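You operate a simulated robot arm through the tools that you are given. There is no shell and no other tool. Be economical: measure what you need, move in short steps, check, and stop when the job is done.

You are at the controls of a simulated robot arm. One attempt, no reset.

TASK
Fill both beakers to about their lines; blue one on the mat, cream one on the trivet.
Fine: pour from the juice jug and stand it back. Set down upright: large jug, what you pick out.

It is judged by the outcome, as a careful person would: the job done as asked, and still so three seconds after it is handed in. It fails if anything else is knocked over, pushed out of place, dropped, spilled or broken.

THE ROBOT
A 7-joint arm with a two-finger parallel gripper, fixed in place. Base frame: the origin is at the foot of the arm, x ahead of it, y to its left, z up. Readings come in m, degrees, newtons and seconds.
With the tool pointing down near the work surface it reaches from about 0.44 to 0.92 m from the base axis. Its first joint turns from -115.0 to 115.0 degrees. Payload 3.91 kg.
Tool frame: the origin (TCP) lies between the finger pads and is the grasp point; the fingertips stand 0.03 m ahead of it; z points along the fingers, y is the line along which they close. Largest opening 0.11 m; finger width 0.02, thickness 0.01; the body of the gripper, 0.048 by 0.112 m, starts 0.055 m behind the TCP.
Orientation is that of the tool frame in the base frame, as a unit quaternion [x, y, z, w]. With the fingers straight down and closing along the base's y, the tool's x points along the base's -x, its y along +y and its z along -z.

THE INTERFACE
- The arm moves only by the tool arm_command. Its argument "increments" is a list of rows, each a list of 7 numbers: the turn, a rotation vector about the base's x, y, z in units of 60 degrees (1.0 is 60 degrees), then the shift along the base's x, y, z in units of 250 mm (1.0 is 250 mm), then the finger opening in m, from 0 to 0.11. In form: [[wx, wy, wz, dx, dy, dz, hand], ...]. A call has 1 to 20 rows; each row is the pose to reach, as a shift and turn from the pose commanded when the call began. A call with a number of a shift or a turn outside -1 to 1 is refused whole. A row lasts 0.2 s, in which the tool goes at most 0.05 m and 8.6 degrees; a call with a longer step from one row to the next is refused whole, and so is a gripper value outside its range. A pose out of reach is approached as far as the arm can. The call stops where the force on the tool passes 40 N (or 10 N more than at its start, if that is more) or the arm is blocked; 0.2 s more then pass. Each finger travels about 0.153 m/s and halts on what it meets, pressing with about 28 N; the grip force reading is that of the motor and also rises with nothing between the fingers. The clock runs only during rows and for 0.2 s after the last one: add rows that repeat a pose to give the fingers time. It gives the time, the measured TCP pose, the force on the tool (base axes), the opening and the grip force at its end, in the units of the frame above (readings bear some noise), with the torque about the TCP (base axes, N m) and any sound that the robot's microphone picked up.
- Cameras (640 x 400 px; columns grow to the right, rows downward): "scene" is fixed at [0.2169, 0.6429, 1.5154]; the picture's right is [-0.86, -0.51, 0.00], its down [-0.37, 0.62, -0.69] and it looks along [0.35, -0.59, -0.73] (base axes); focal length 214 px, centre (320, 200). "wrist" rides on the gripper at [0.072, 0.017, -0.103] in the tool frame; the picture's right is [-0.23, 0.97, 0.00], its down [-0.76, -0.18, -0.62] and it looks along [-0.61, -0.14, 0.78] (tool axes); focal length 222 px, centre (320, 200). There is no depth. A picture from a camera that has moved, and an enlarged one, comes with that camera's place and axes in the base frame and with its lens. The place of the scene camera against the robot may be out by one fixed shift of up to 0.012 m in any direction.
- snapshot(camera): a new picture of that camera. The clock stands still meanwhile.
- move_column(by): slides the trunk up (or, below 0, down) by that many m; the arm rides with it, the base frame stays. It gives what a move gives, with no picture.
- close_up(camera, box): a new picture of the part [left, top, right, bottom] of that camera's present view, enlarged. The clock stands still meanwhile.
- job_done(): hands the job in; it is judged then, once.

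Work in short steps. Places have to be worked out from the pictures, the camera data and where the tool is seen: move nearer, look again, correct. Check each grasp and each placing, and mend what went wrong. You have 120 turns and 76 pictures in all, those below and enlarged ones among them. Open the gripper and draw the arm clear of the work before you hand the job in, unless the task says otherwise; then end with one line.

The tools are called as name(argument=value, ...) on one line, values as JSON. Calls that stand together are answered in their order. arm_command: Moves the arm, as the interface text tells. Its arguments: {"type":"object","properties":{"increments":{"type":"array","items":{"type":"array","items":{"type":"number"}}}},"required":["increments"]} The other tools are called the same way: move_column (by) slides the trunk up or down; snapshot (camera) takes a picture; close_up (camera, box) takes an enlarged picture of a part of a camera's view; job_done () hands the job in.

At the start:

```text
clock: 0.0
tcp_pos: [0.336, 0.3436, 1.3996]
tool_rot: [0.001, 1.0, 0.0, 0.0]
contact_force: [0.1, 0.3, -0.4]
torque: [0.01, 0.0, 0.01]
opening: 0.1099
grip_force: 0.1
trunk travel left (down, up): [-0.9, 0.09]
```

scene: 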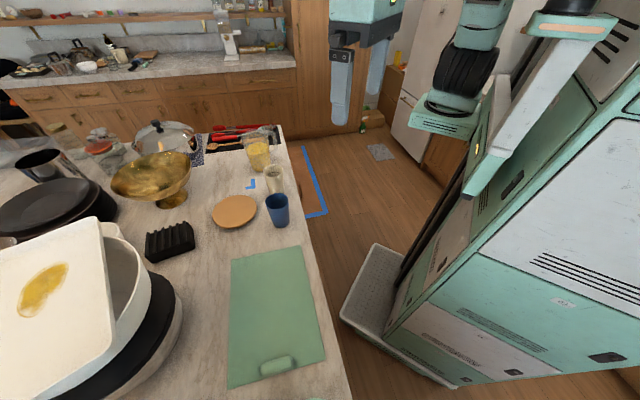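
wrist: 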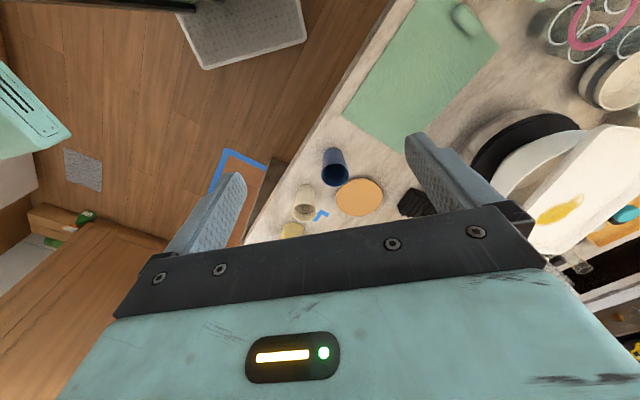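

The scene shows the jug near (258,150), a cream beaker near (275,178), a blue beaker near (277,210), a cork trivet and a green mat. I'll take closer looks.

close_up(camera="scene", box=[190, 120, 318, 240])

close_up(camera="scene", box=[190, 220, 350, 400])

close_up(camera="wrist", box=[240, 120, 440, 250])

```text
3.33 times, centred on (254, 180) of scene
camera zoom: at [0.2169, 0.6429, 1.5154], right [-0.86, -0.51, 0.0], down [-0.37, 0.62, -0.69], along [0.35, -0.59, -0.73], focal length 715 px, centre (540, 267)
```

zoom: 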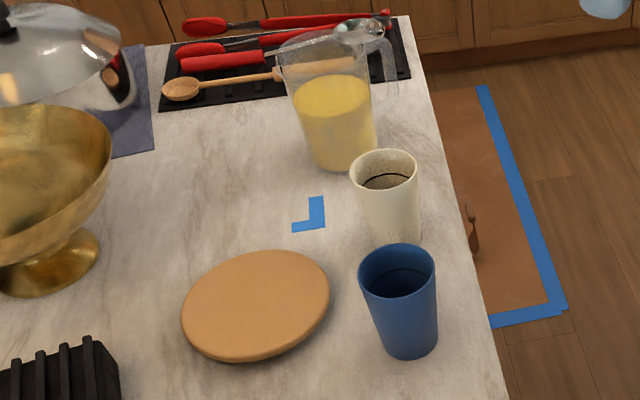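

```text
2.22 times, centred on (270, 310) of scene
camera zoom: at [0.2169, 0.6429, 1.5154], right [-0.86, -0.51, 0.0], down [-0.37, 0.62, -0.69], along [0.35, -0.59, -0.73], focal length 477 px, centre (431, -44)
```

zoom: 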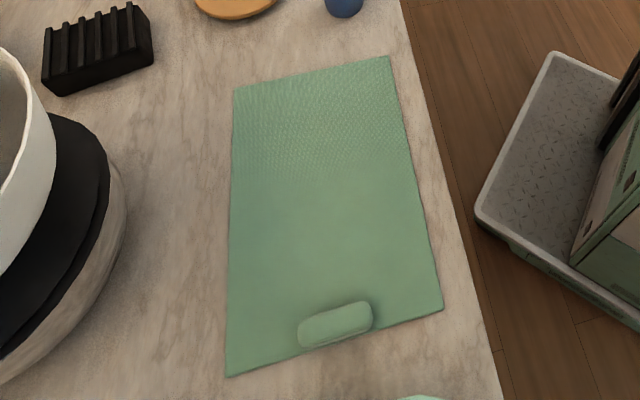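

```text
3.08 times, centred on (340, 185) of wrist
camera zoom: at [0.2625, 0.3624, 1.5032], right [0.23, 0.97, 0.0], down [0.76, -0.18, 0.62], along [0.61, -0.14, -0.78], focal length 684 px, centre (258, 246)
```

zoom: 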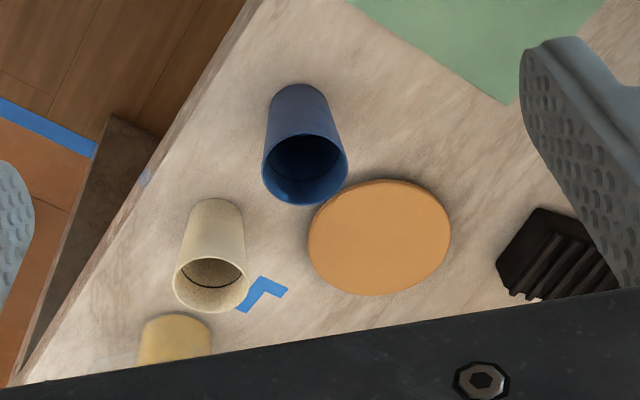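

Triangulating the two views puts the counter at z≈0.945. I get blue ≈(0.545,0.334), cream ≈(0.65,0.23), jug ≈(0.80,0.15), trivet ≈(0.70,0.387) and mat ≈(0.40,0.55). Next I move above the blue beaker and look again.

arm_command(increments=[[0, 0, 0, 0.1, 0, -0.1, 0.11], [0, 0, 0, 0.2, -0.01, -0.2, 0.11], [0, 0, 0, 0.3, -0.02, -0.3, 0.11], [0, 0, 0, 0.4, -0.02, -0.4, 0.11], [0, 0, 0, 0.5, -0.03, -0.5, 0.11], [0, 0, 0, 0.6, -0.03, -0.6, 0.11], [0, 0, 0, 0.7, -0.04, -0.7, 0.11], [0, 0, 0, 0.8, -0.04, -0.76, 0.11], [0, 0, 0, 0.836, -0.04, -0.8, 0.11]])

snapshot(camera="wrist")

snapshot(camera="scene")

```text
clock: 2.0
tcp_pos: [0.548, 0.336, 1.1989]
tool_rot: [-0.001, 1.0, 0.0, 0.0]
contact_force: [-0.2, -0.4, -0.3]
torque: [0.01, 0.01, 0.0]
opening: 0.1098
grip_force: 0.0
trunk travel left (down, up): [-0.9, 0.09]
```

```text
70 pictures are left
camera wrist: at [0.473, 0.3538, 1.3023], right [0.23, 0.97, 0.0], down [0.76, -0.18, 0.62], along [0.61, -0.14, -0.78], focal length 222 px, centre (320, 200)
```

wrist: 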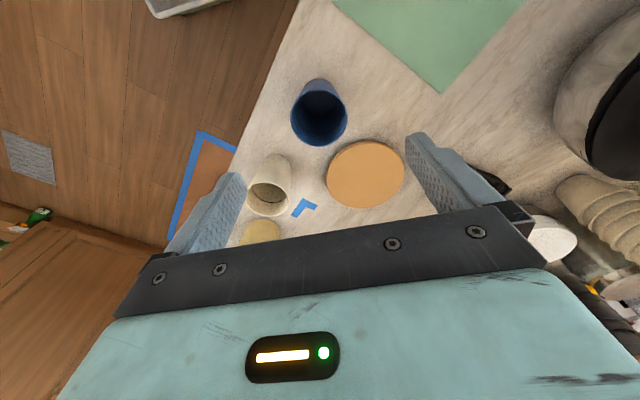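

```text
69 pictures are left
```

scene: 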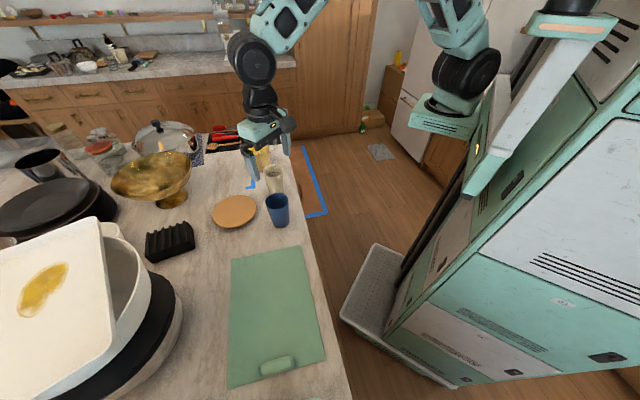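

The wrist view gives blue ≈(0.554,0.334), cream ≈(0.651,0.235) and trivet ≈(0.705,0.387). I lower over the blue beaker and close on it.

arm_command(increments=[[0, 0, 0, 0.03, 0, -0.15, 0.11], [0, 0, 0, 0.036, 0, -0.3, 0.11], [0, 0, 0, 0.036, 0, -0.45, 0.11], [0, 0, 0, 0.036, 0, -0.58, 0.11], [0, 0, 0, 0.036, 0, -0.68, 0.11], [0, 0, 0, 0.036, 0, -0.77, 0.11], [0, 0, 0, 0.036, 0, -0.77, 0.09], [0, 0, 0, 0.036, 0, -0.77, 0.075], [0, 0, 0, 0.036, 0, -0.77, 0.06], [0, 0, 0, 0.036, 0, -0.77, 0.05], [0, 0, 0, 0.036, 0, -0.77, 0.04]])

snapshot(camera="wrist")

```text
clock: 4.4
tcp_pos: [0.5536, 0.3326, 1.0067]
tool_rot: [0.0, 1.0, 0.0, 0.0]
contact_force: [-0.2, 0.9, -0.5]
torque: [0.02, 0.03, -0.02]
opening: 0.0684
grip_force: 28.5
trunk travel left (down, up): [-0.9, 0.09]
```

```text
68 pictures are left
camera wrist: at [0.4806, 0.3518, 1.1103], right [0.23, 0.97, 0.0], down [0.76, -0.18, 0.62], along [0.61, -0.14, -0.78], focal length 222 px, centre (320, 200)
```

wrist: 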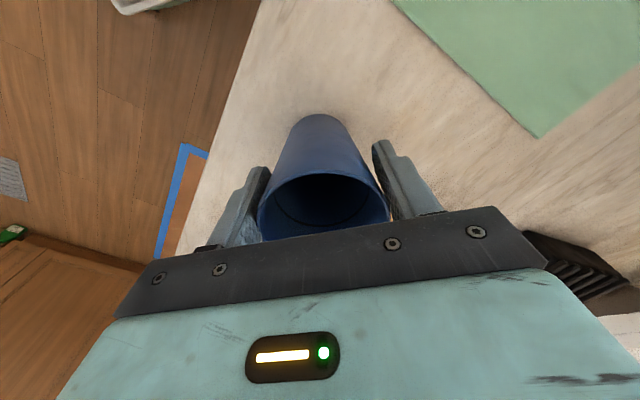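

Gripped, with the opening at 0.068. I lift, carry it to the mat at about (0.45,0.505), and stop just above.

arm_command(increments=[[0, 0, 0, 0, 0, 0.1, 0.04], [0, 0, 0, 0, 0, 0.24, 0.04], [0, 0, 0, -0.08, 0.1, 0.28, 0.04], [0, 0, 0, -0.17, 0.25, 0.28, 0.04], [0, 0, 0, -0.26, 0.4, 0.28, 0.04], [0, 0, 0, -0.35, 0.55, 0.28, 0.04], [0, 0, 0, -0.416, 0.684, 0.28, 0.04], [0, 0, 0, -0.416, 0.684, 0.2, 0.04], [0, 0, 0, -0.416, 0.684, 0.1, 0.04], [0, 0, 0, -0.416, 0.684, 0.06, 0.04], [0, 0, 0, -0.416, 0.684, 0.06, 0.04]])

snapshot(camera="scene")

```text
clock: 6.8
tcp_pos: [0.4482, 0.5062, 1.0218]
tool_rot: [-0.001, 1.0, 0.0, 0.0]
contact_force: [0.0, -0.8, -1.2]
torque: [-0.01, 0.01, -0.02]
opening: 0.0685
grip_force: 28.7
trunk travel left (down, up): [-0.9, 0.09]
```

```text
67 pictures are left
```

scene: 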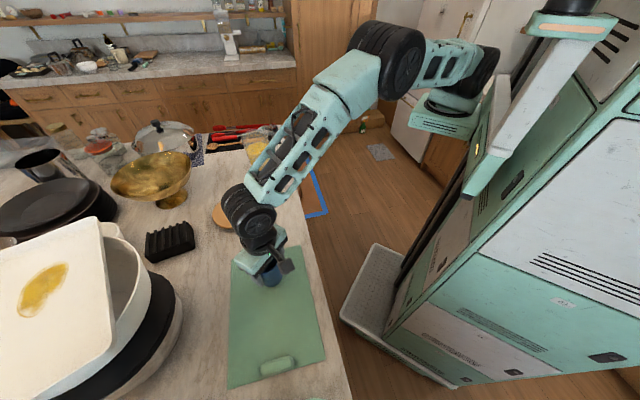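

Over the mat, with the beaker about 0.1 kg by the force reading. I lower in small steps and watch the contact force.

arm_command(increments=[[0, 0, 0, 0, 0, -0.016, 0.04], [0, 0, 0, 0, 0, -0.032, 0.04], [0, 0, 0, 0, 0, -0.044, 0.04]])

```text
clock: 7.6
tcp_pos: [0.4484, 0.5059, 1.0113]
tool_rot: [0.0, 1.0, 0.0, -0.001]
contact_force: [-0.8, -1.2, 3.9]
torque: [-0.02, 0.02, 0.03]
opening: 0.0681
grip_force: 28.0
trunk travel left (down, up): [-0.9, 0.09]
```

It has touched the mat (+4 N). I release and retreat upward.

arm_command(increments=[[0, 0, 0, 0, 0, 0, 0.075], [0, 0, 0, 0, 0, 0, 0.11], [0, 0, 0, 0, 0, 0, 0.11], [0, 0, 0, 0, 0, 0.15, 0.11], [0, 0, 0, 0, 0, 0.3, 0.11], [0, 0, 0, 0, 0, 0.45, 0.11], [0, 0, 0, 0.1, -0.15, 0.55, 0.11], [0, 0, 0, 0.2, -0.3, 0.6, 0.11], [0, 0, 0, 0.3, -0.46, 0.6, 0.11], [0, 0, 0, 0.4, -0.62, 0.6, 0.11], [0, 0, 0, 0.5, -0.78, 0.6, 0.11], [0, 0, 0, 0.6, -0.92, 0.6, 0.11], [0, 0, 0, 0.7, -1.0, 0.6, 0.11]])

snapshot(camera="wrist")

snapshot(camera="scene")

```text
refused: row 7 steps farther than a row can; nothing moved
```

```text
66 pictures are left
camera wrist: at [0.3756, 0.5234, 1.1151], right [0.23, 0.97, 0.0], down [0.76, -0.18, 0.62], along [0.61, -0.14, -0.78], focal length 222 px, centre (320, 200)
```

wrist: 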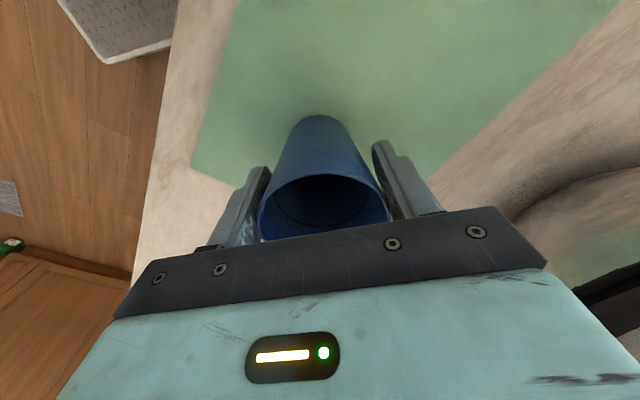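

```text
65 pictures are left
```

scene: 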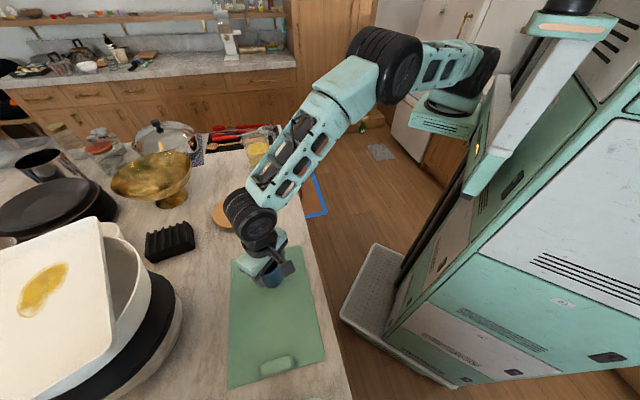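

The row was too long. I release and retreat again with shorter steps, heading back toward the cream beaker.

arm_command(increments=[[0, 0, 0, 0, 0, 0, 0.075], [0, 0, 0, 0, 0, 0, 0.11], [0, 0, 0, 0, 0, 0, 0.11], [0, 0, 0, 0, 0, 0.15, 0.11], [0, 0, 0, 0, 0, 0.3, 0.11], [0, 0, 0, 0, 0, 0.45, 0.11], [0, 0, 0, 0.08, -0.1, 0.55, 0.11], [0, 0, 0, 0.18, -0.23, 0.6, 0.11], [0, 0, 0, 0.28, -0.38, 0.6, 0.11], [0, 0, 0, 0.38, -0.53, 0.6, 0.11], [0, 0, 0, 0.48, -0.68, 0.6, 0.11], [0, 0, 0, 0.58, -0.83, 0.6, 0.11], [0, 0, 0, 0.68, -0.98, 0.6, 0.11]])

snapshot(camera="wrist")

snapshot(camera="scene")

```text
clock: 10.4
tcp_pos: [0.6205, 0.2618, 1.1657]
tool_rot: [0.0, 1.0, 0.001, -0.001]
contact_force: [0.2, 0.1, -0.1]
torque: [-0.06, 0.02, -0.02]
opening: 0.1098
grip_force: 0.0
trunk travel left (down, up): [-0.9, 0.09]
```

```text
64 pictures are left
camera wrist: at [0.5476, 0.2797, 1.268], right [0.22, 0.97, 0.0], down [0.76, -0.18, 0.62], along [0.61, -0.14, -0.78], focal length 222 px, centre (320, 200)
```

wrist: 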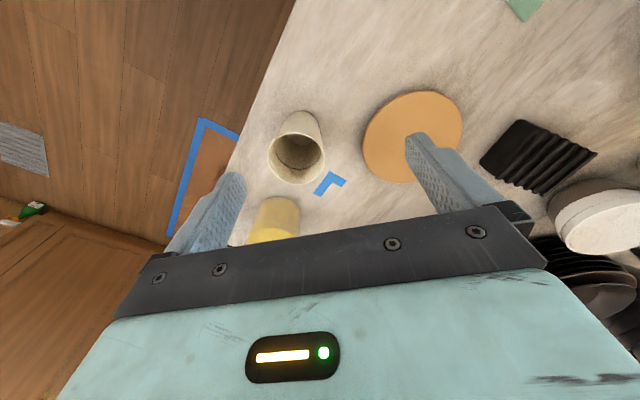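

```text
63 pictures are left
```

scene: 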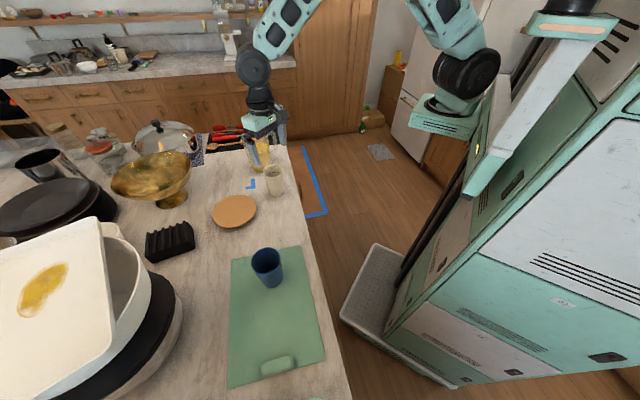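

The blue beaker stands upright on the mat. Cream reads ≈(0.655,0.232), so I lower over it and close.

arm_command(increments=[[0, 0, 0, 0.14, -0.112, -0.06, 0.11], [0, 0, 0, 0.14, -0.112, -0.2, 0.11], [0, 0, 0, 0.14, -0.112, -0.34, 0.11], [0, 0, 0, 0.14, -0.112, -0.48, 0.11], [0, 0, 0, 0.14, -0.112, -0.6, 0.11], [0, 0, 0, 0.14, -0.112, -0.6, 0.095], [0, 0, 0, 0.14, -0.112, -0.6, 0.08], [0, 0, 0, 0.14, -0.112, -0.6, 0.065], [0, 0, 0, 0.14, -0.112, -0.6, 0.05], [0, 0, 0, 0.14, -0.112, -0.6, 0.04], [0, 0, 0, 0.14, -0.112, -0.6, 0.04]])

snapshot(camera="wrist")

```text
clock: 12.8
tcp_pos: [0.6553, 0.2315, 1.0112]
tool_rot: [-0.001, 1.0, 0.0, 0.0]
contact_force: [0.0, 0.1, 0.1]
torque: [0.03, 0.0, 0.01]
opening: 0.0649
grip_force: 27.8
trunk travel left (down, up): [-0.9, 0.09]
```

```text
62 pictures are left
camera wrist: at [0.5807, 0.2498, 1.115], right [0.23, 0.97, 0.0], down [0.76, -0.18, 0.62], along [0.61, -0.14, -0.78], focal length 222 px, centre (320, 200)
```

wrist: 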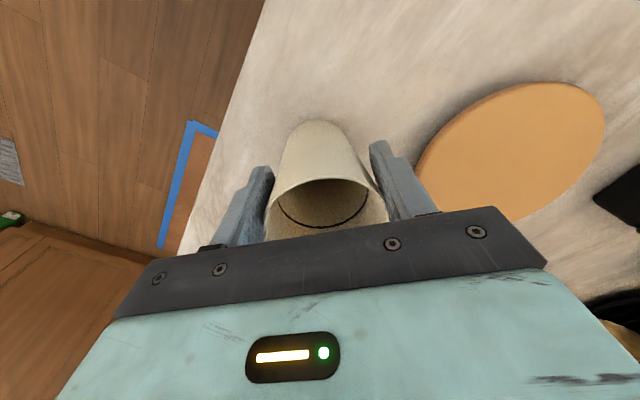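

Gripped. I carry it to the trivet at (0.705,0.387), keeping it high first.

arm_command(increments=[[0, 0, 0, 0, 0, 0.12, 0.04], [0, 0, 0, 0, 0, 0.26, 0.04], [0, 0, 0, 0.04, 0.1, 0.28, 0.04], [0, 0, 0, 0.08, 0.25, 0.28, 0.04], [0, 0, 0, 0.13, 0.4, 0.28, 0.04], [0, 0, 0, 0.17, 0.53, 0.28, 0.04], [0, 0, 0, 0.2, 0.62, 0.28, 0.04], [0, 0, 0, 0.2, 0.62, 0.2, 0.04], [0, 0, 0, 0.2, 0.62, 0.12, 0.04], [0, 0, 0, 0.2, 0.62, 0.1, 0.04], [0, 0, 0, 0.2, 0.62, 0.1, 0.04]])

snapshot(camera="wrist")

close_up(camera="scene", box=[190, 120, 318, 240])

```text
clock: 15.2
tcp_pos: [0.7058, 0.3869, 1.0365]
tool_rot: [0.0, 1.0, 0.0, 0.0]
contact_force: [0.4, 0.1, -0.4]
torque: [0.01, 0.02, 0.0]
opening: 0.0647
grip_force: 28.1
trunk travel left (down, up): [-0.9, 0.09]
```

```text
61 pictures are left
camera wrist: at [0.6317, 0.4045, 1.1395], right [0.23, 0.97, 0.0], down [0.76, -0.18, 0.62], along [0.61, -0.14, -0.78], focal length 222 px, centre (320, 200)
```

wrist: 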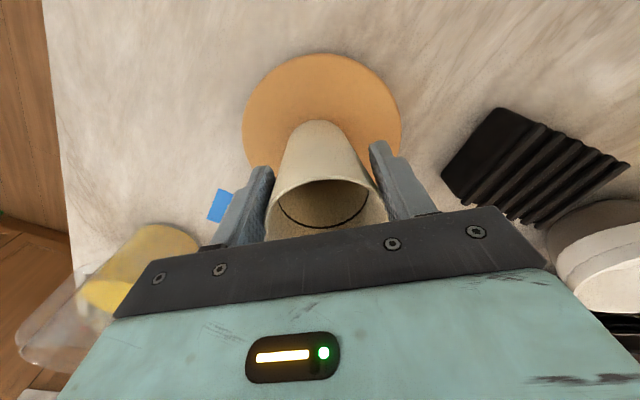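

```text
3.33 times, centred on (254, 180) of scene
camera zoom: at [0.2169, 0.6429, 1.5154], right [-0.86, -0.51, 0.0], down [-0.37, 0.62, -0.69], along [0.35, -0.59, -0.73], focal length 715 px, centre (540, 267)
```

zoom: 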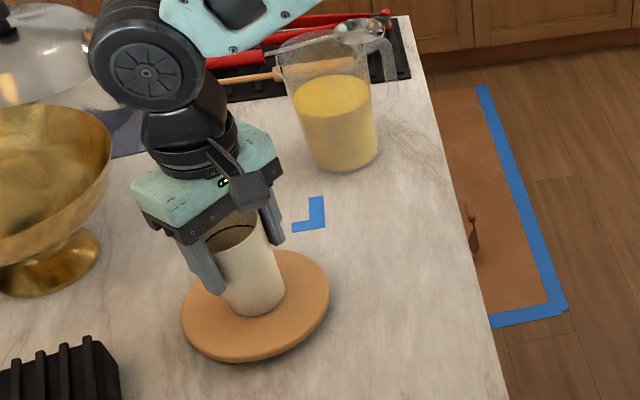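

Well centred over the trivet. I lower slowly to contact.

arm_command(increments=[[0, 0, 0, 0, 0, -0.014, 0.04], [0, 0, 0, 0, 0, -0.028, 0.04], [0, 0, 0, 0, 0, -0.04, 0.04]])

```text
clock: 16.0
tcp_pos: [0.7059, 0.3859, 1.0304]
tool_rot: [0.0, 1.0, 0.001, 0.002]
contact_force: [-4.8, -9.6, 33.8]
torque: [-0.19, -0.4, -0.16]
opening: 0.0645
grip_force: 27.9
trunk travel left (down, up): [-0.9, 0.09]
```

Firm contact at z≈1.030. I back off a little to drop the force, release, then rise and look.

arm_command(increments=[[0, 0, 0, 0, 0, 0.012, 0.04], [0, 0, 0, 0, 0, 0.014, 0.04], [0, 0, 0, 0, 0, 0.014, 0.07], [0, 0, 0, 0, 0, 0.014, 0.11], [0, 0, 0, 0, 0, 0.014, 0.11], [0, 0, 0, 0, 0, 0.15, 0.11], [0, 0, 0, 0, 0, 0.3, 0.11], [0, 0, 0, 0, 0, 0.45, 0.11], [0, 0, 0, -0.1, -0.1, 0.55, 0.11], [0, 0, 0, -0.2, -0.24, 0.6, 0.11], [0, 0, 0, -0.3, -0.38, 0.65, 0.11], [0, 0, 0, -0.4, -0.52, 0.68, 0.11], [0, 0, 0, -0.5, -0.66, 0.7, 0.11], [0, 0, 0, -0.6, -0.8, 0.7, 0.11]])

snapshot(camera="wrist")

close_up(camera="scene", box=[190, 120, 318, 240])

```text
clock: 19.0
tcp_pos: [0.5544, 0.1914, 1.1994]
tool_rot: [-0.001, 1.0, 0.0, 0.0]
contact_force: [0.1, 0.1, -0.5]
torque: [-0.06, -0.01, 0.0]
opening: 0.11
grip_force: 0.1
trunk travel left (down, up): [-0.9, 0.09]
```

```text
59 pictures are left
camera wrist: at [0.4814, 0.2072, 1.3045], right [0.23, 0.97, 0.0], down [0.76, -0.18, 0.62], along [0.61, -0.14, -0.78], focal length 222 px, centre (320, 200)
```

wrist: 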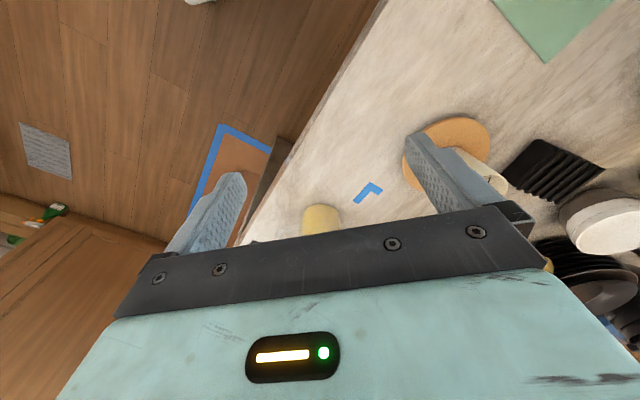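

```text
3.33 times, centred on (254, 180) of scene
camera zoom: at [0.2169, 0.6429, 1.5154], right [-0.86, -0.51, 0.0], down [-0.37, 0.62, -0.69], along [0.35, -0.59, -0.73], focal length 715 px, centre (540, 267)
```

zoom: 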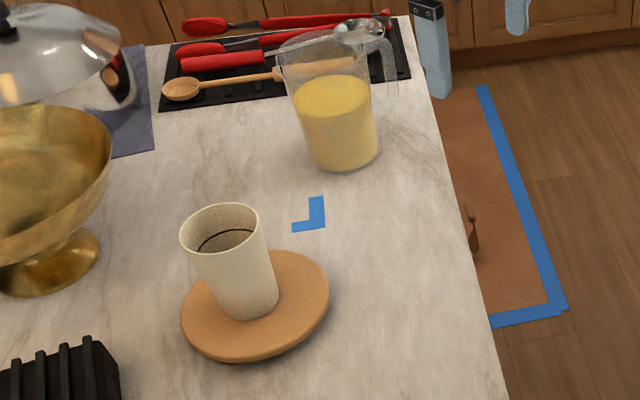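

The cream beaker is on the trivet. Next is the jug, where I need its axis, rim, width and handle direction, so I zoom in.

close_up(camera="scene", box=[234, 118, 284, 158])

arm_command(increments=[[0, 0, 0.14, 0.05, -0.08, 0.1, 0.11], [0, 0, 0.28, 0.1, -0.16, 0.2, 0.11], [0, 0, 0.42, 0.15, -0.24, 0.3, 0.11], [0, 0, 0.56, 0.2, -0.32, 0.4, 0.11], [0, 0, 0.7, 0.25, -0.36, 0.5, 0.11], [0, 0, 0.75, 0.32, -0.36, 0.6, 0.11]])

snapshot(camera="wrist")

```text
10.00 times, centred on (259, 138) of scene
camera zoom: at [0.2169, 0.6429, 1.5154], right [-0.86, -0.51, 0.0], down [-0.37, 0.62, -0.69], along [0.35, -0.59, -0.73], focal length 2145 px, centre (930, 820)
```

zoom: 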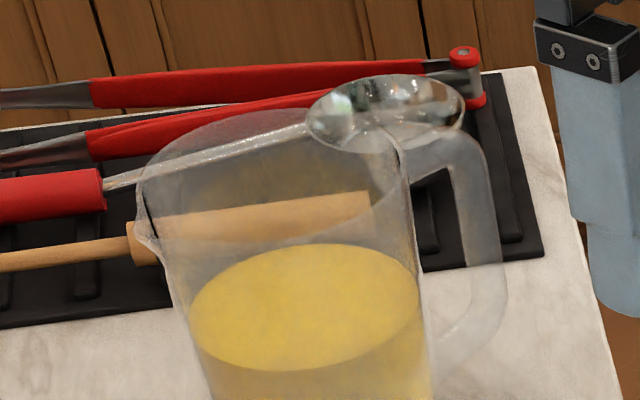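

```text
clock: 20.4
tcp_pos: [0.637, 0.0978, 1.3509]
tool_rot: [-0.385, 0.923, -0.001, 0.0]
contact_force: [1.4, -0.6, -0.8]
torque: [0.03, -0.01, -0.01]
opening: 0.1099
grip_force: 0.2
trunk travel left (down, up): [-0.9, 0.09]
```

```text
56 pictures are left
camera wrist: at [0.572, 0.0598, 1.4544], right [-0.53, 0.85, 0.0], down [0.66, 0.41, 0.62], along [0.53, 0.33, -0.78], focal length 222 px, centre (320, 200)
```

wrist: 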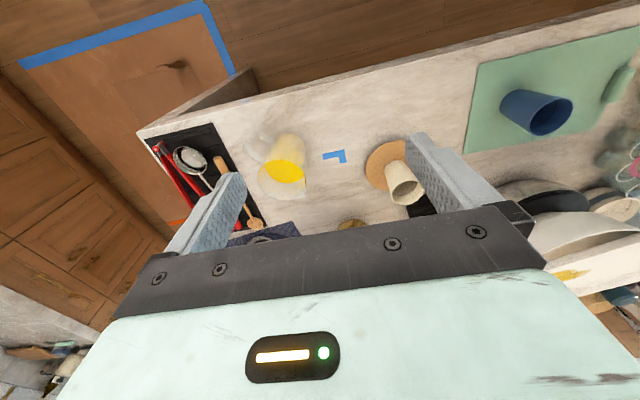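

The spout is opposite the handle, at an azimuth somewhere between 36° and 60°. I look at it from the wrist camera for a better estimate.

close_up(camera="wrist", box=[230, 115, 350, 215])

```text
4.00 times, centred on (290, 165) of wrist
camera zoom: at [0.572, 0.0598, 1.4544], right [-0.53, 0.85, 0.0], down [0.66, 0.41, 0.62], along [0.53, 0.33, -0.78], focal length 888 px, centre (440, 340)
```

zoom: 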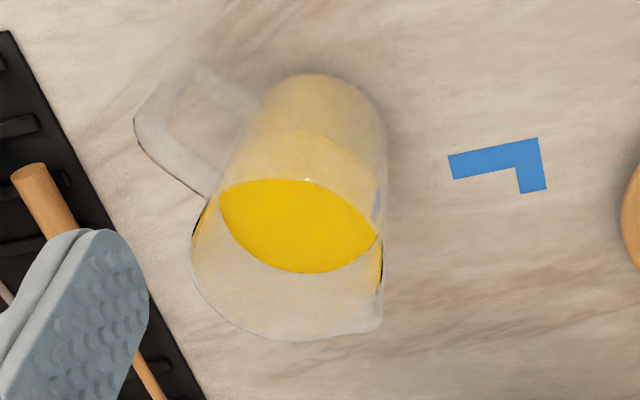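

Combining both views puts the jug axis at ≈(0.815,0.127), rim z≈1.08, spout azimuth ≈70° and body ≈0.09 wide. I'll grasp the body from above with the fingers across the spout plane and the camera on the handle side. First I approach above it and check.

arm_command(increments=[[0, 0, 0.07, 0.12, 0.02, -0.1, 0.11], [0, 0, 0.14, 0.24, 0.04, -0.2, 0.11], [0, 0, 0.21, 0.36, 0.06, -0.3, 0.11], [0, 0, 0.28, 0.48, 0.08, -0.4, 0.11], [0, 0, 0.35, 0.6, 0.1, -0.5, 0.11], [0, 0, 0.4167, 0.68, 0.12, -0.6, 0.11], [0, 0, 0.4167, 0.72, 0.12, -0.66, 0.11], [0, 0, 0.4167, 0.72, 0.12, -0.728, 0.11]])

snapshot(camera="wrist")

close_up(camera="scene", box=[204, 90, 304, 180])

```text
clock: 22.2
tcp_pos: [0.8171, 0.1272, 1.1685]
tool_rot: [-0.575, 0.818, 0.0, 0.0]
contact_force: [-0.4, 0.4, 0.1]
torque: [0.02, 0.02, -0.03]
opening: 0.1099
grip_force: 0.0
trunk travel left (down, up): [-0.9, 0.09]
```

```text
54 pictures are left
camera wrist: at [0.7743, 0.0657, 1.2718], right [-0.84, 0.55, 0.0], down [0.43, 0.66, 0.62], along [0.34, 0.52, -0.78], focal length 222 px, centre (320, 200)
```

wrist: 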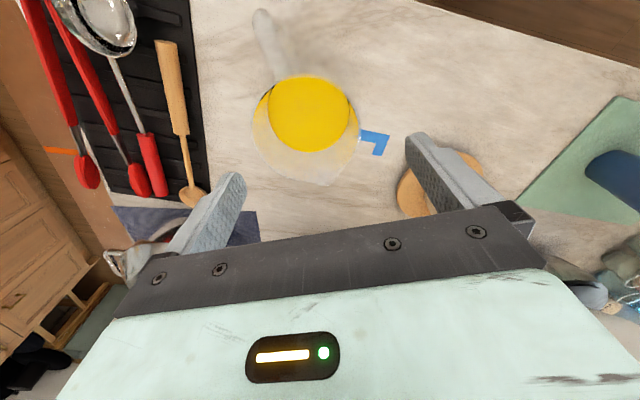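

```text
4.44 times, centred on (254, 135) of scene
camera zoom: at [0.2169, 0.6429, 1.5154], right [-0.86, -0.51, 0.0], down [-0.37, 0.62, -0.69], along [0.35, -0.59, -0.73], focal length 953 px, centre (613, 489)
```

zoom: 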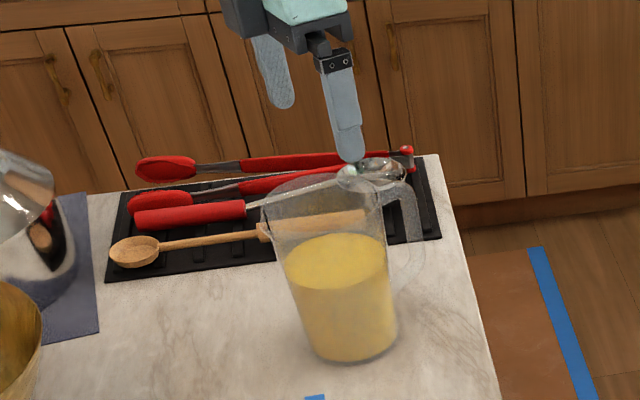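

The jug is clearly visible now. I zoom in on it from the wrist camera.

close_up(camera="wrist", box=[230, 0, 390, 200])

```text
2.00 times, centred on (310, 100) of wrist
camera zoom: at [0.7743, 0.0657, 1.2718], right [-0.84, 0.55, 0.0], down [0.43, 0.66, 0.62], along [0.34, 0.52, -0.78], focal length 444 px, centre (340, 400)
```

zoom: 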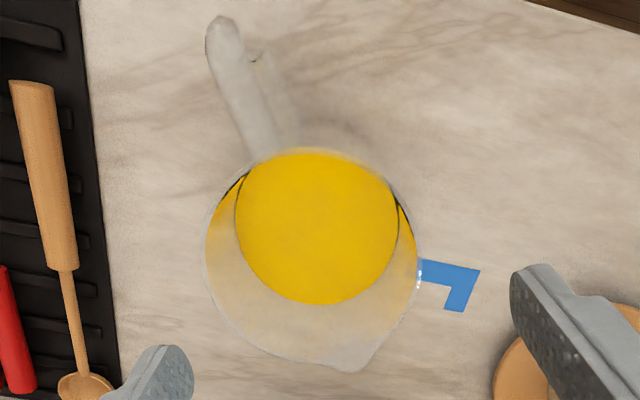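

The jug axis refines to ≈(0.823,0.121) and the spout azimuth to ≈75°. I correct to that, come down to just above the rim, and check again.

arm_command(increments=[[0, 0, 0.083, 0.032, -0.024, 0, 0.11], [0, 0, 0.083, 0.032, -0.024, -0.08, 0.11], [0, 0, 0.083, 0.032, -0.024, -0.16, 0.11], [0, 0, 0.083, 0.032, -0.024, -0.16, 0.11]])

snapshot(camera="wrist")

close_up(camera="scene", box=[224, 100, 304, 170])

```text
clock: 23.2
tcp_pos: [0.8228, 0.1229, 1.1284]
tool_rot: [-0.609, 0.793, 0.0, 0.0]
contact_force: [0.1, -0.8, 0.0]
torque: [-0.02, 0.03, 0.01]
opening: 0.1099
grip_force: 0.2
trunk travel left (down, up): [-0.9, 0.09]
```

```text
51 pictures are left
camera wrist: at [0.7865, 0.0578, 1.2318], right [-0.88, 0.47, 0.0], down [0.37, 0.69, 0.62], along [0.29, 0.55, -0.78], focal length 222 px, centre (320, 200)
```

wrist: 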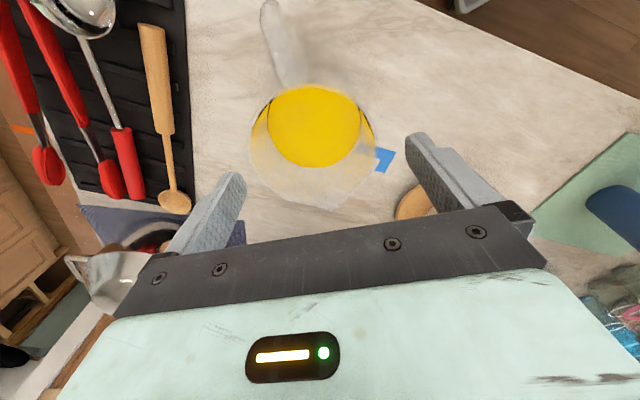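

```text
5.71 times, centred on (264, 135) of scene
camera zoom: at [0.2169, 0.6429, 1.5154], right [-0.86, -0.51, 0.0], down [-0.37, 0.62, -0.69], along [0.35, -0.59, -0.73], focal length 1226 px, centre (640, 571)
```

zoom: 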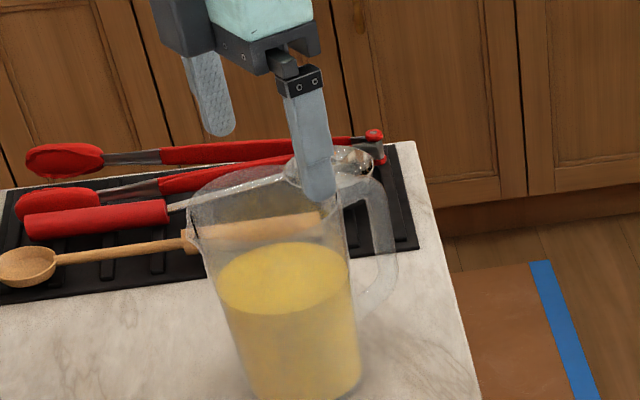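

The rim is centred at (0.825,0.119), z≈1.083, matching my estimate to 2–3 mm. I correct and lower slowly over the body, without closing yet.

arm_command(increments=[[0, 0, 0, 0.008, -0.012, -0.03, 0.11], [0, 0, 0, 0.008, -0.012, -0.08, 0.11], [0, 0, 0, 0.008, -0.012, -0.13, 0.11], [0, 0, 0, 0.008, -0.012, -0.18, 0.11], [0, 0, 0, 0.008, -0.012, -0.24, 0.11], [0, 0, 0, 0.008, -0.012, -0.3, 0.11], [0, 0, 0, 0.008, -0.012, -0.36, 0.11], [0, 0, 0, 0.008, -0.012, -0.36, 0.11]])

snapshot(camera="wrist")

close_up(camera="scene", box=[224, 100, 304, 170])

```text
clock: 24.2
tcp_pos: [0.8306, 0.1185, 1.0983]
tool_rot: [-0.608, 0.794, -0.006, 0.011]
contact_force: [0.3, -1.4, 10.2]
torque: [-0.16, -0.62, -0.05]
opening: 0.1099
grip_force: 0.1
trunk travel left (down, up): [-0.9, 0.09]
stopped in row 4: the force on the tool passed its limit at 48 N (the readings are from after the stop); the commanded pose is now the measured one
```

```text
49 pictures are left
camera wrist: at [0.7919, 0.0539, 1.2], right [-0.88, 0.47, -0.02], down [0.35, 0.69, 0.64], along [0.31, 0.55, -0.77], focal length 222 px, centre (320, 200)
```

wrist: 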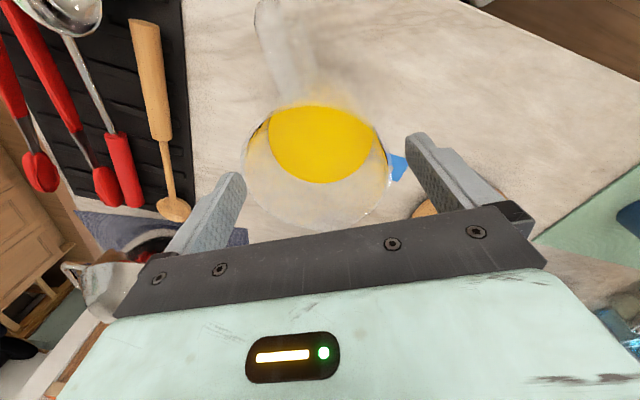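

```text
5.71 times, centred on (264, 135) of scene
camera zoom: at [0.2169, 0.6429, 1.5154], right [-0.86, -0.51, 0.0], down [-0.37, 0.62, -0.69], along [0.35, -0.59, -0.73], focal length 1226 px, centre (640, 571)
```

zoom: 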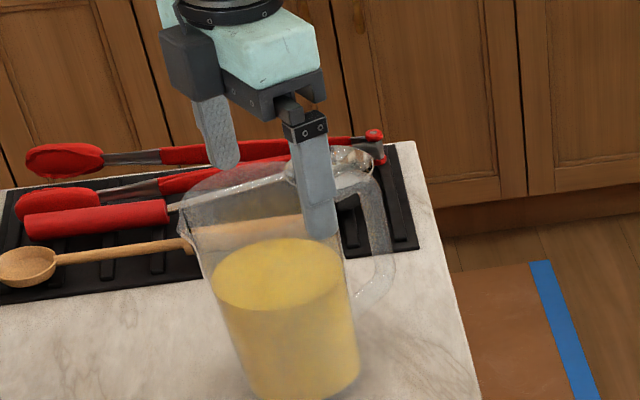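

The +x finger touched the rim (torque puts the contact at +0.06 m in x). I back straight up and re-examine.

arm_command(increments=[[0, 0, 0, 0, 0, 0.05, 0.11], [0, 0, 0, 0, 0, 0.1, 0.11], [0, 0, 0, 0, 0, 0.18, 0.11], [0, 0, 0, 0, 0, 0.18, 0.11]])

close_up(camera="wrist", box=[210, 0, 430, 230])

close_up(camera="scene", box=[224, 100, 304, 170])

```text
clock: 25.2
tcp_pos: [0.8294, 0.1193, 1.1409]
tool_rot: [-0.609, 0.793, -0.004, 0.009]
contact_force: [-0.1, -0.4, -0.1]
torque: [-0.02, -0.02, 0.01]
opening: 0.1101
grip_force: 0.0
trunk travel left (down, up): [-0.9, 0.09]
```

```text
1.74 times, centred on (320, 115) of wrist
camera zoom: at [0.7916, 0.0542, 1.2426], right [-0.88, 0.47, -0.02], down [0.36, 0.69, 0.63], along [0.31, 0.55, -0.77], focal length 386 px, centre (320, 348)
```

zoom: 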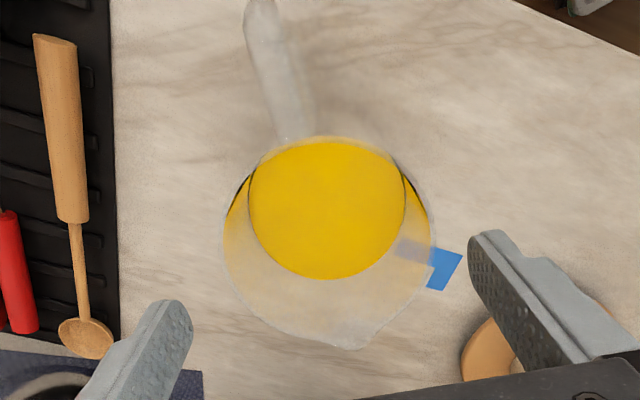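

```text
5.71 times, centred on (264, 135) of scene
camera zoom: at [0.2169, 0.6429, 1.5154], right [-0.86, -0.51, 0.0], down [-0.37, 0.62, -0.69], along [0.35, -0.59, -0.73], focal length 1226 px, centre (640, 571)
```

zoom: 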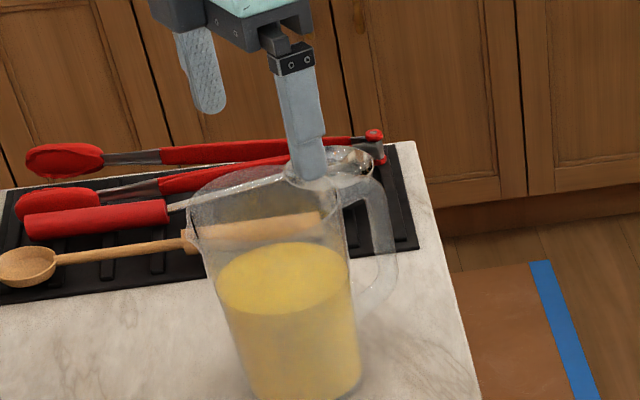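

The jug settled back upright and no juice is lost. Rim diameter is ≈0.10 against a 0.11 opening, so alignment is tight. I restore the tool to vertical, shift to x≈0.828, and creep down.

arm_command(increments=[[-0.004, 0.018, 0, -0.008, 0.008, 0, 0.11], [-0.004, 0.018, 0, -0.008, 0.008, -0.08, 0.11], [-0.004, 0.018, 0, -0.008, 0.008, -0.15, 0.11], [-0.004, 0.018, 0, -0.008, 0.008, -0.165, 0.11], [-0.004, 0.018, 0, -0.008, 0.008, -0.18, 0.11], [-0.004, 0.018, 0, -0.008, 0.008, -0.19, 0.11]])

close_up(camera="wrist", box=[210, 80, 430, 230])

```text
clock: 26.6
tcp_pos: [0.8277, 0.1218, 1.0929]
tool_rot: [-0.609, 0.793, 0.0, 0.0]
contact_force: [0.0, 0.0, -0.3]
torque: [0.0, -0.03, 0.0]
opening: 0.1101
grip_force: 0.1
trunk travel left (down, up): [-0.9, 0.09]
```

```text
2.67 times, centred on (320, 155) of wrist
camera zoom: at [0.7914, 0.0568, 1.1963], right [-0.88, 0.47, 0.0], down [0.37, 0.69, 0.62], along [0.3, 0.55, -0.78], focal length 592 px, centre (320, 320)
```

zoom: 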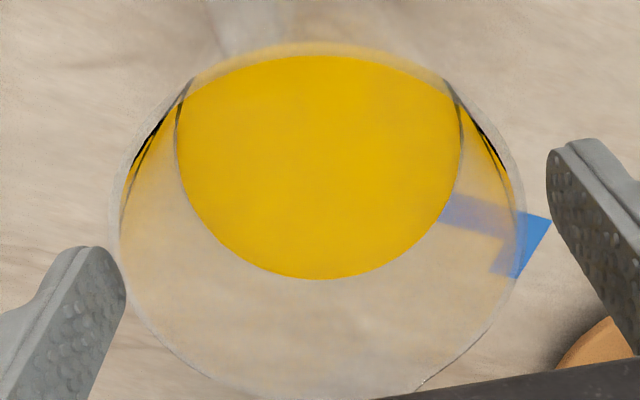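

No contact now, and the view shows the rim centred between the fingers with a few mm each side. I continue creeping down.

arm_command(increments=[[0, 0, 0, 0, 0, -0.02, 0.11], [0, 0, 0, 0, 0, -0.04, 0.11], [0, 0, 0, 0, 0, -0.06, 0.11], [0, 0, 0, 0, 0, -0.08, 0.11], [0, 0, 0, 0, 0, -0.1, 0.11]])

close_up(camera="wrist", box=[210, 80, 430, 230])

```text
clock: 27.8
tcp_pos: [0.8279, 0.1212, 1.0679]
tool_rot: [-0.609, 0.793, 0.0, 0.0]
contact_force: [0.9, -1.9, 0.0]
torque: [-0.02, 0.01, 0.04]
opening: 0.11
grip_force: 0.1
trunk travel left (down, up): [-0.9, 0.09]
```

```text
2.67 times, centred on (320, 155) of wrist
camera zoom: at [0.7917, 0.056, 1.1714], right [-0.88, 0.47, 0.0], down [0.37, 0.69, 0.62], along [0.29, 0.55, -0.78], focal length 592 px, centre (320, 320)
```

zoom: 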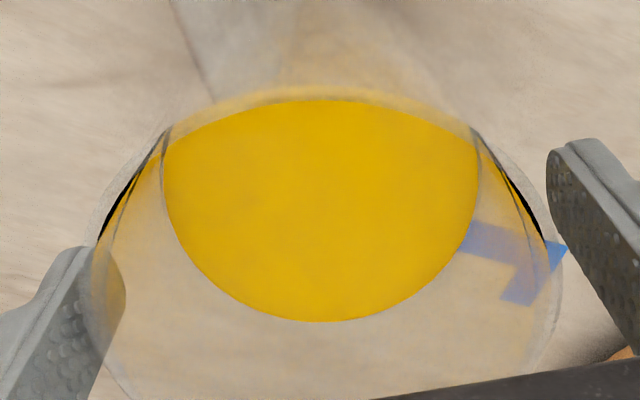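

Both fingers are past the rim without contact. I continue to TCP z≈1.04.

arm_command(increments=[[0, 0, 0, 0, 0, -0.02, 0.11], [0, 0, 0, 0, 0, -0.04, 0.11], [0, 0, 0, 0, 0, -0.06, 0.11], [0, 0, 0, 0, 0, -0.08, 0.11], [0, 0, 0, 0, 0, -0.1, 0.11], [0, 0, 0, 0, 0, -0.11, 0.11]])

close_up(camera="scene", box=[224, 100, 304, 170])

```text
clock: 29.2
tcp_pos: [0.8287, 0.1208, 1.0402]
tool_rot: [-0.609, 0.793, -0.002, 0.001]
contact_force: [-0.1, -0.1, -0.2]
torque: [-0.03, -0.02, -0.03]
opening: 0.1098
grip_force: 0.0
trunk travel left (down, up): [-0.9, 0.09]
```

```text
5.71 times, centred on (264, 135) of scene
camera zoom: at [0.2169, 0.6429, 1.5154], right [-0.86, -0.51, 0.0], down [-0.37, 0.62, -0.69], along [0.35, -0.59, -0.73], focal length 1226 px, centre (640, 571)
```

zoom: 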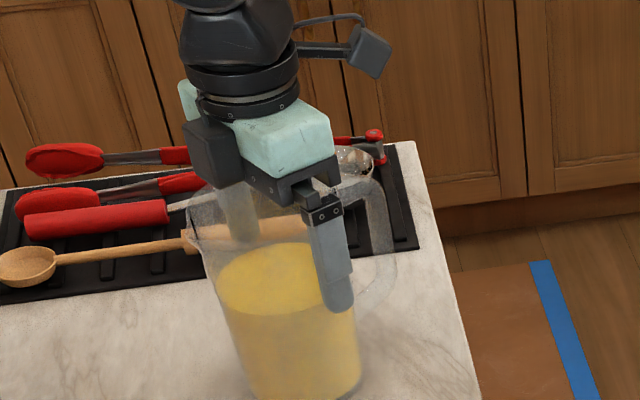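

The fingers straddle the body with the palm just above the rim. I close gently.

arm_command(increments=[[0, 0, 0, 0, 0, 0, 0.105], [0, 0, 0, 0, 0, 0, 0.1], [0, 0, 0, 0, 0, 0, 0.095], [0, 0, 0, 0, 0, 0, 0.09], [0, 0, 0, 0, 0, 0, 0.085], [0, 0, 0, 0, 0, 0, 0.08], [0, 0, 0, 0, 0, 0, 0.07], [0, 0, 0, 0, 0, 0, 0.06]])

close_up(camera="scene", box=[224, 100, 304, 170])

```text
clock: 31.0
tcp_pos: [0.8287, 0.1204, 1.0412]
tool_rot: [-0.608, 0.794, -0.001, 0.0]
contact_force: [0.4, -0.4, 0.4]
torque: [0.0, 0.0, 0.05]
opening: 0.1048
grip_force: 28.1
trunk travel left (down, up): [-0.9, 0.09]
```

```text
5.71 times, centred on (264, 135) of scene
camera zoom: at [0.2169, 0.6429, 1.5154], right [-0.86, -0.51, 0.0], down [-0.37, 0.62, -0.69], along [0.35, -0.59, -0.73], focal length 1226 px, centre (640, 571)
```

zoom: 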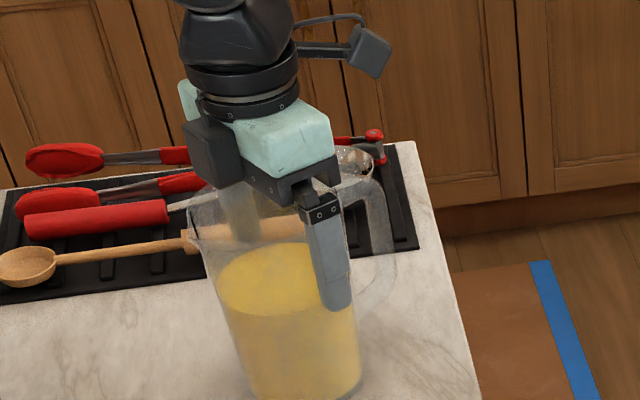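

Gripped at 0.105 with 28 N. I lift 3 cm slowly as a test.

arm_command(increments=[[0, 0, 0, 0, 0, 0.02, 0.06], [0, 0, 0, 0, 0, 0.04, 0.06], [0, 0, 0, 0, 0, 0.06, 0.06], [0, 0, 0, 0, 0, 0.09, 0.06], [0, 0, 0, 0, 0, 0.12, 0.06], [0, 0, 0, 0, 0, 0.12, 0.06]])

close_up(camera="scene", box=[214, 80, 304, 170])

snapshot(camera="wrist")

```text
clock: 32.4
tcp_pos: [0.827, 0.1207, 1.072]
tool_rot: [-0.608, 0.794, 0.0, 0.0]
contact_force: [-0.7, -0.2, -1.3]
torque: [0.0, 0.01, -0.02]
opening: 0.1045
grip_force: 28.0
trunk travel left (down, up): [-0.9, 0.09]
```

```text
4.44 times, centred on (259, 125) of scene
camera zoom: at [0.2169, 0.6429, 1.5154], right [-0.86, -0.51, 0.0], down [-0.37, 0.62, -0.69], along [0.35, -0.59, -0.73], focal length 953 px, centre (591, 533)
```

zoom: 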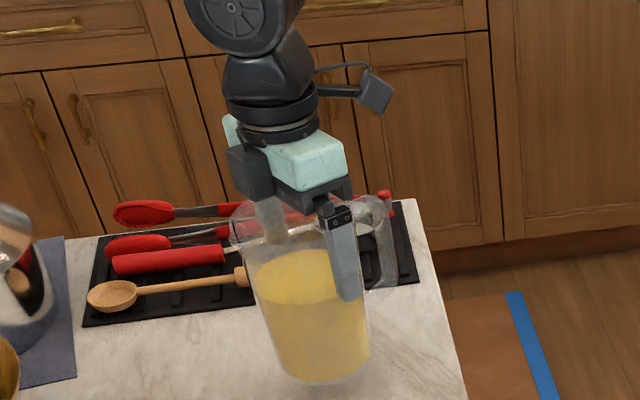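

```text
40 pictures are left
camera wrist: at [0.7913, 0.056, 1.1741], right [-0.88, 0.47, 0.0], down [0.37, 0.69, 0.62], along [0.29, 0.55, -0.78], focal length 222 px, centre (320, 200)
```

wrist: 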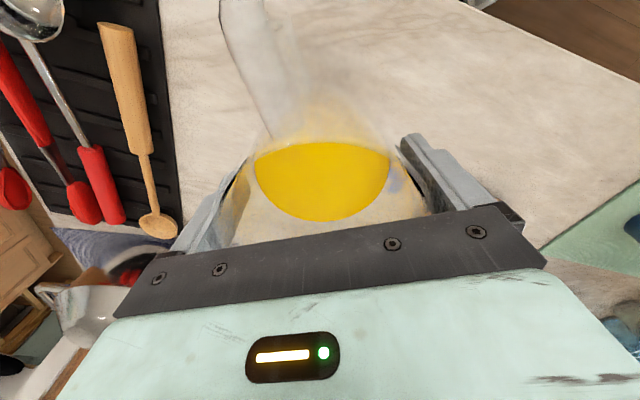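

Lifted cleanly and the jug hangs level. The original spot to return to is TCP (0.828,0.121,1.041), tool x azimuth 255°. I raise it and move inward while starting the yaw, slowly.

arm_command(increments=[[0, 0, 0, 0, 0, 0.05, 0.06], [0, 0, 0, 0, 0, 0.13, 0.06], [0, 0, 0, 0, 0, 0.22, 0.06], [0, 0, 0, 0, 0, 0.31, 0.06], [0, 0, 0, 0, 0, 0.4, 0.06], [0, 0, 0, 0, 0, 0.48, 0.06], [0, 0, -0.03, -0.03, 0.01, 0.55, 0.06], [0, 0, -0.08, -0.08, 0.03, 0.59, 0.06], [0, 0, -0.15, -0.15, 0.06, 0.6, 0.06], [0, 0, -0.23, -0.23, 0.09, 0.6, 0.06], [0, 0, -0.32, -0.31, 0.12, 0.6, 0.06], [0, 0, -0.41, -0.39, 0.15, 0.6, 0.06], [0, 0, -0.5, -0.47, 0.18, 0.6, 0.06], [0, 0, -0.6, -0.55, 0.21, 0.6, 0.06], [0, 0, -0.7, -0.63, 0.24, 0.6, 0.06], [0, 0, -0.8, -0.7, 0.26, 0.6, 0.06], [0, 0, -0.89, -0.76, 0.28, 0.6, 0.06], [0, 0, -0.96, -0.8, 0.3, 0.6, 0.06], [0, 0, -1.0, -0.82, 0.3, 0.6, 0.06], [0, 0, -1.0, -0.82, 0.3, 0.6, 0.06]])

snapshot(camera="scene")

```text
clock: 36.6
tcp_pos: [0.6232, 0.1963, 1.2208]
tool_rot: [-0.13, 0.992, 0.0, 0.0]
contact_force: [0.2, -0.9, -1.8]
torque: [0.03, 0.01, 0.0]
opening: 0.1045
grip_force: 28.3
trunk travel left (down, up): [-0.9, 0.09]
```

```text
39 pictures are left
```

scene: 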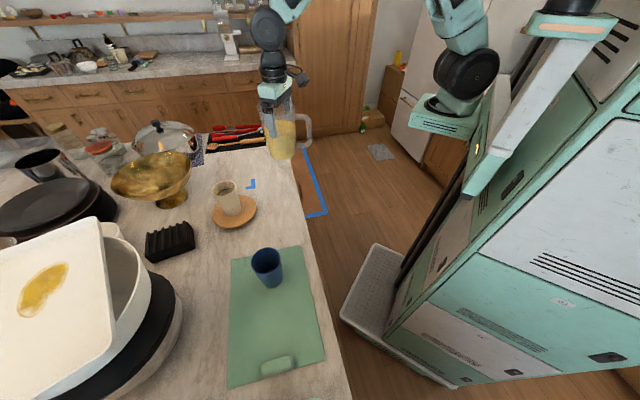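

All steady. I continue the yaw by −60° while moving along y, passing in front of the cream beaker.

arm_command(increments=[[0, 0, -0.04, -0.01, 0.02, 0, 0.06], [0, 0, -0.1, -0.03, 0.06, 0, 0.06], [0, 0, -0.17, -0.06, 0.12, 0, 0.06], [0, 0, -0.25, -0.08, 0.18, 0, 0.06], [0, 0, -0.33, -0.1, 0.25, 0, 0.06], [0, 0, -0.41, -0.12, 0.32, 0, 0.06], [0, 0, -0.5, -0.12, 0.4, 0, 0.06], [0, 0, -0.58, -0.12, 0.48, 0, 0.06], [0, 0, -0.66, -0.12, 0.56, 0, 0.06], [0, 0, -0.74, -0.12, 0.64, 0, 0.06], [0, 0, -0.82, -0.12, 0.72, 0, 0.06], [0, 0, -0.9, -0.12, 0.8, 0, 0.06], [0, 0, -0.96, -0.12, 0.86, 0, 0.06], [0, 0, -1.0, -0.12, 0.9, 0, 0.06], [0, 0, -1.0, -0.12, 0.92, 0, 0.06], [0, 0, -1.0, -0.12, 0.92, 0, 0.06]])

arm_command(increments=[[0, 0, -0.04, 0.01, 0.01, 0, 0.06], [0, 0, -0.1, 0.03, 0.04, 0, 0.06], [0, 0, -0.17, 0.07, 0.08, 0, 0.06], [0, 0, -0.25, 0.12, 0.12, 0, 0.06], [0, 0, -0.33, 0.18, 0.16, 0, 0.06], [0, 0, -0.41, 0.24, 0.2, 0, 0.06], [0, 0, -0.5, 0.3, 0.24, 0, 0.06], [0, 0, -0.58, 0.36, 0.27, 0, 0.06], [0, 0, -0.66, 0.41, 0.29, 0, 0.06], [0, 0, -0.72, 0.44, 0.3, 0, 0.06], [0, 0, -0.75, 0.45, 0.3, 0, 0.06], [0, 0, -0.75, 0.45, 0.3, 0, 0.06]])

snapshot(camera="scene")

snapshot(camera="wrist")

```text
clock: 40.0
tcp_pos: [0.593, 0.4263, 1.2202]
tool_rot: [0.384, 0.923, -0.001, 0.0]
contact_force: [0.1, 0.3, -2.4]
torque: [-0.01, -0.01, -0.03]
opening: 0.1042
grip_force: 28.4
trunk travel left (down, up): [-0.9, 0.09]
```

```text
clock: 42.6
tcp_pos: [0.6488, 0.4537, 1.219]
tool_rot: [0.707, 0.707, 0.0, 0.0]
contact_force: [-1.1, -0.1, -2.4]
torque: [-0.04, -0.02, -0.04]
opening: 0.1043
grip_force: 28.0
out of reach, approached as far as the arm can: row 6, 7, 8, 9, 10, 11, 12
trunk travel left (down, up): [-0.9, 0.09]
```

```text
38 pictures are left
```

scene: 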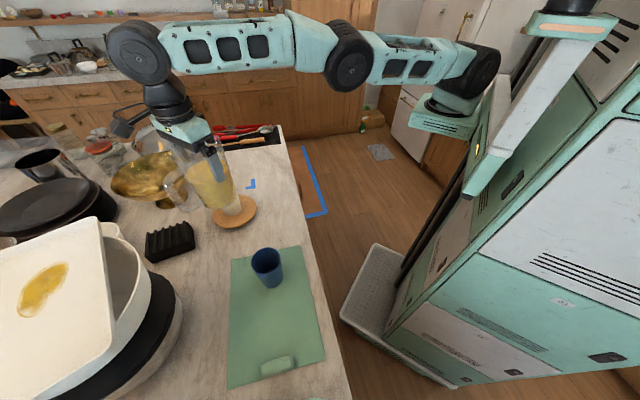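

```text
37 pictures are left
camera wrist: at [0.6655, 0.5275, 1.3232], right [0.97, -0.23, 0.0], down [-0.18, -0.76, 0.62], along [-0.14, -0.61, -0.78], focal length 222 px, centre (320, 200)
```

wrist: 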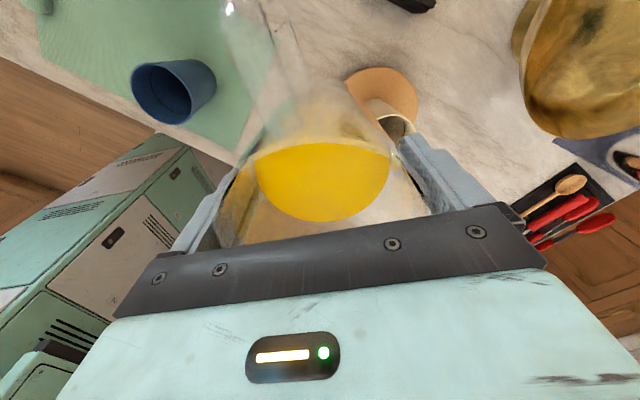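

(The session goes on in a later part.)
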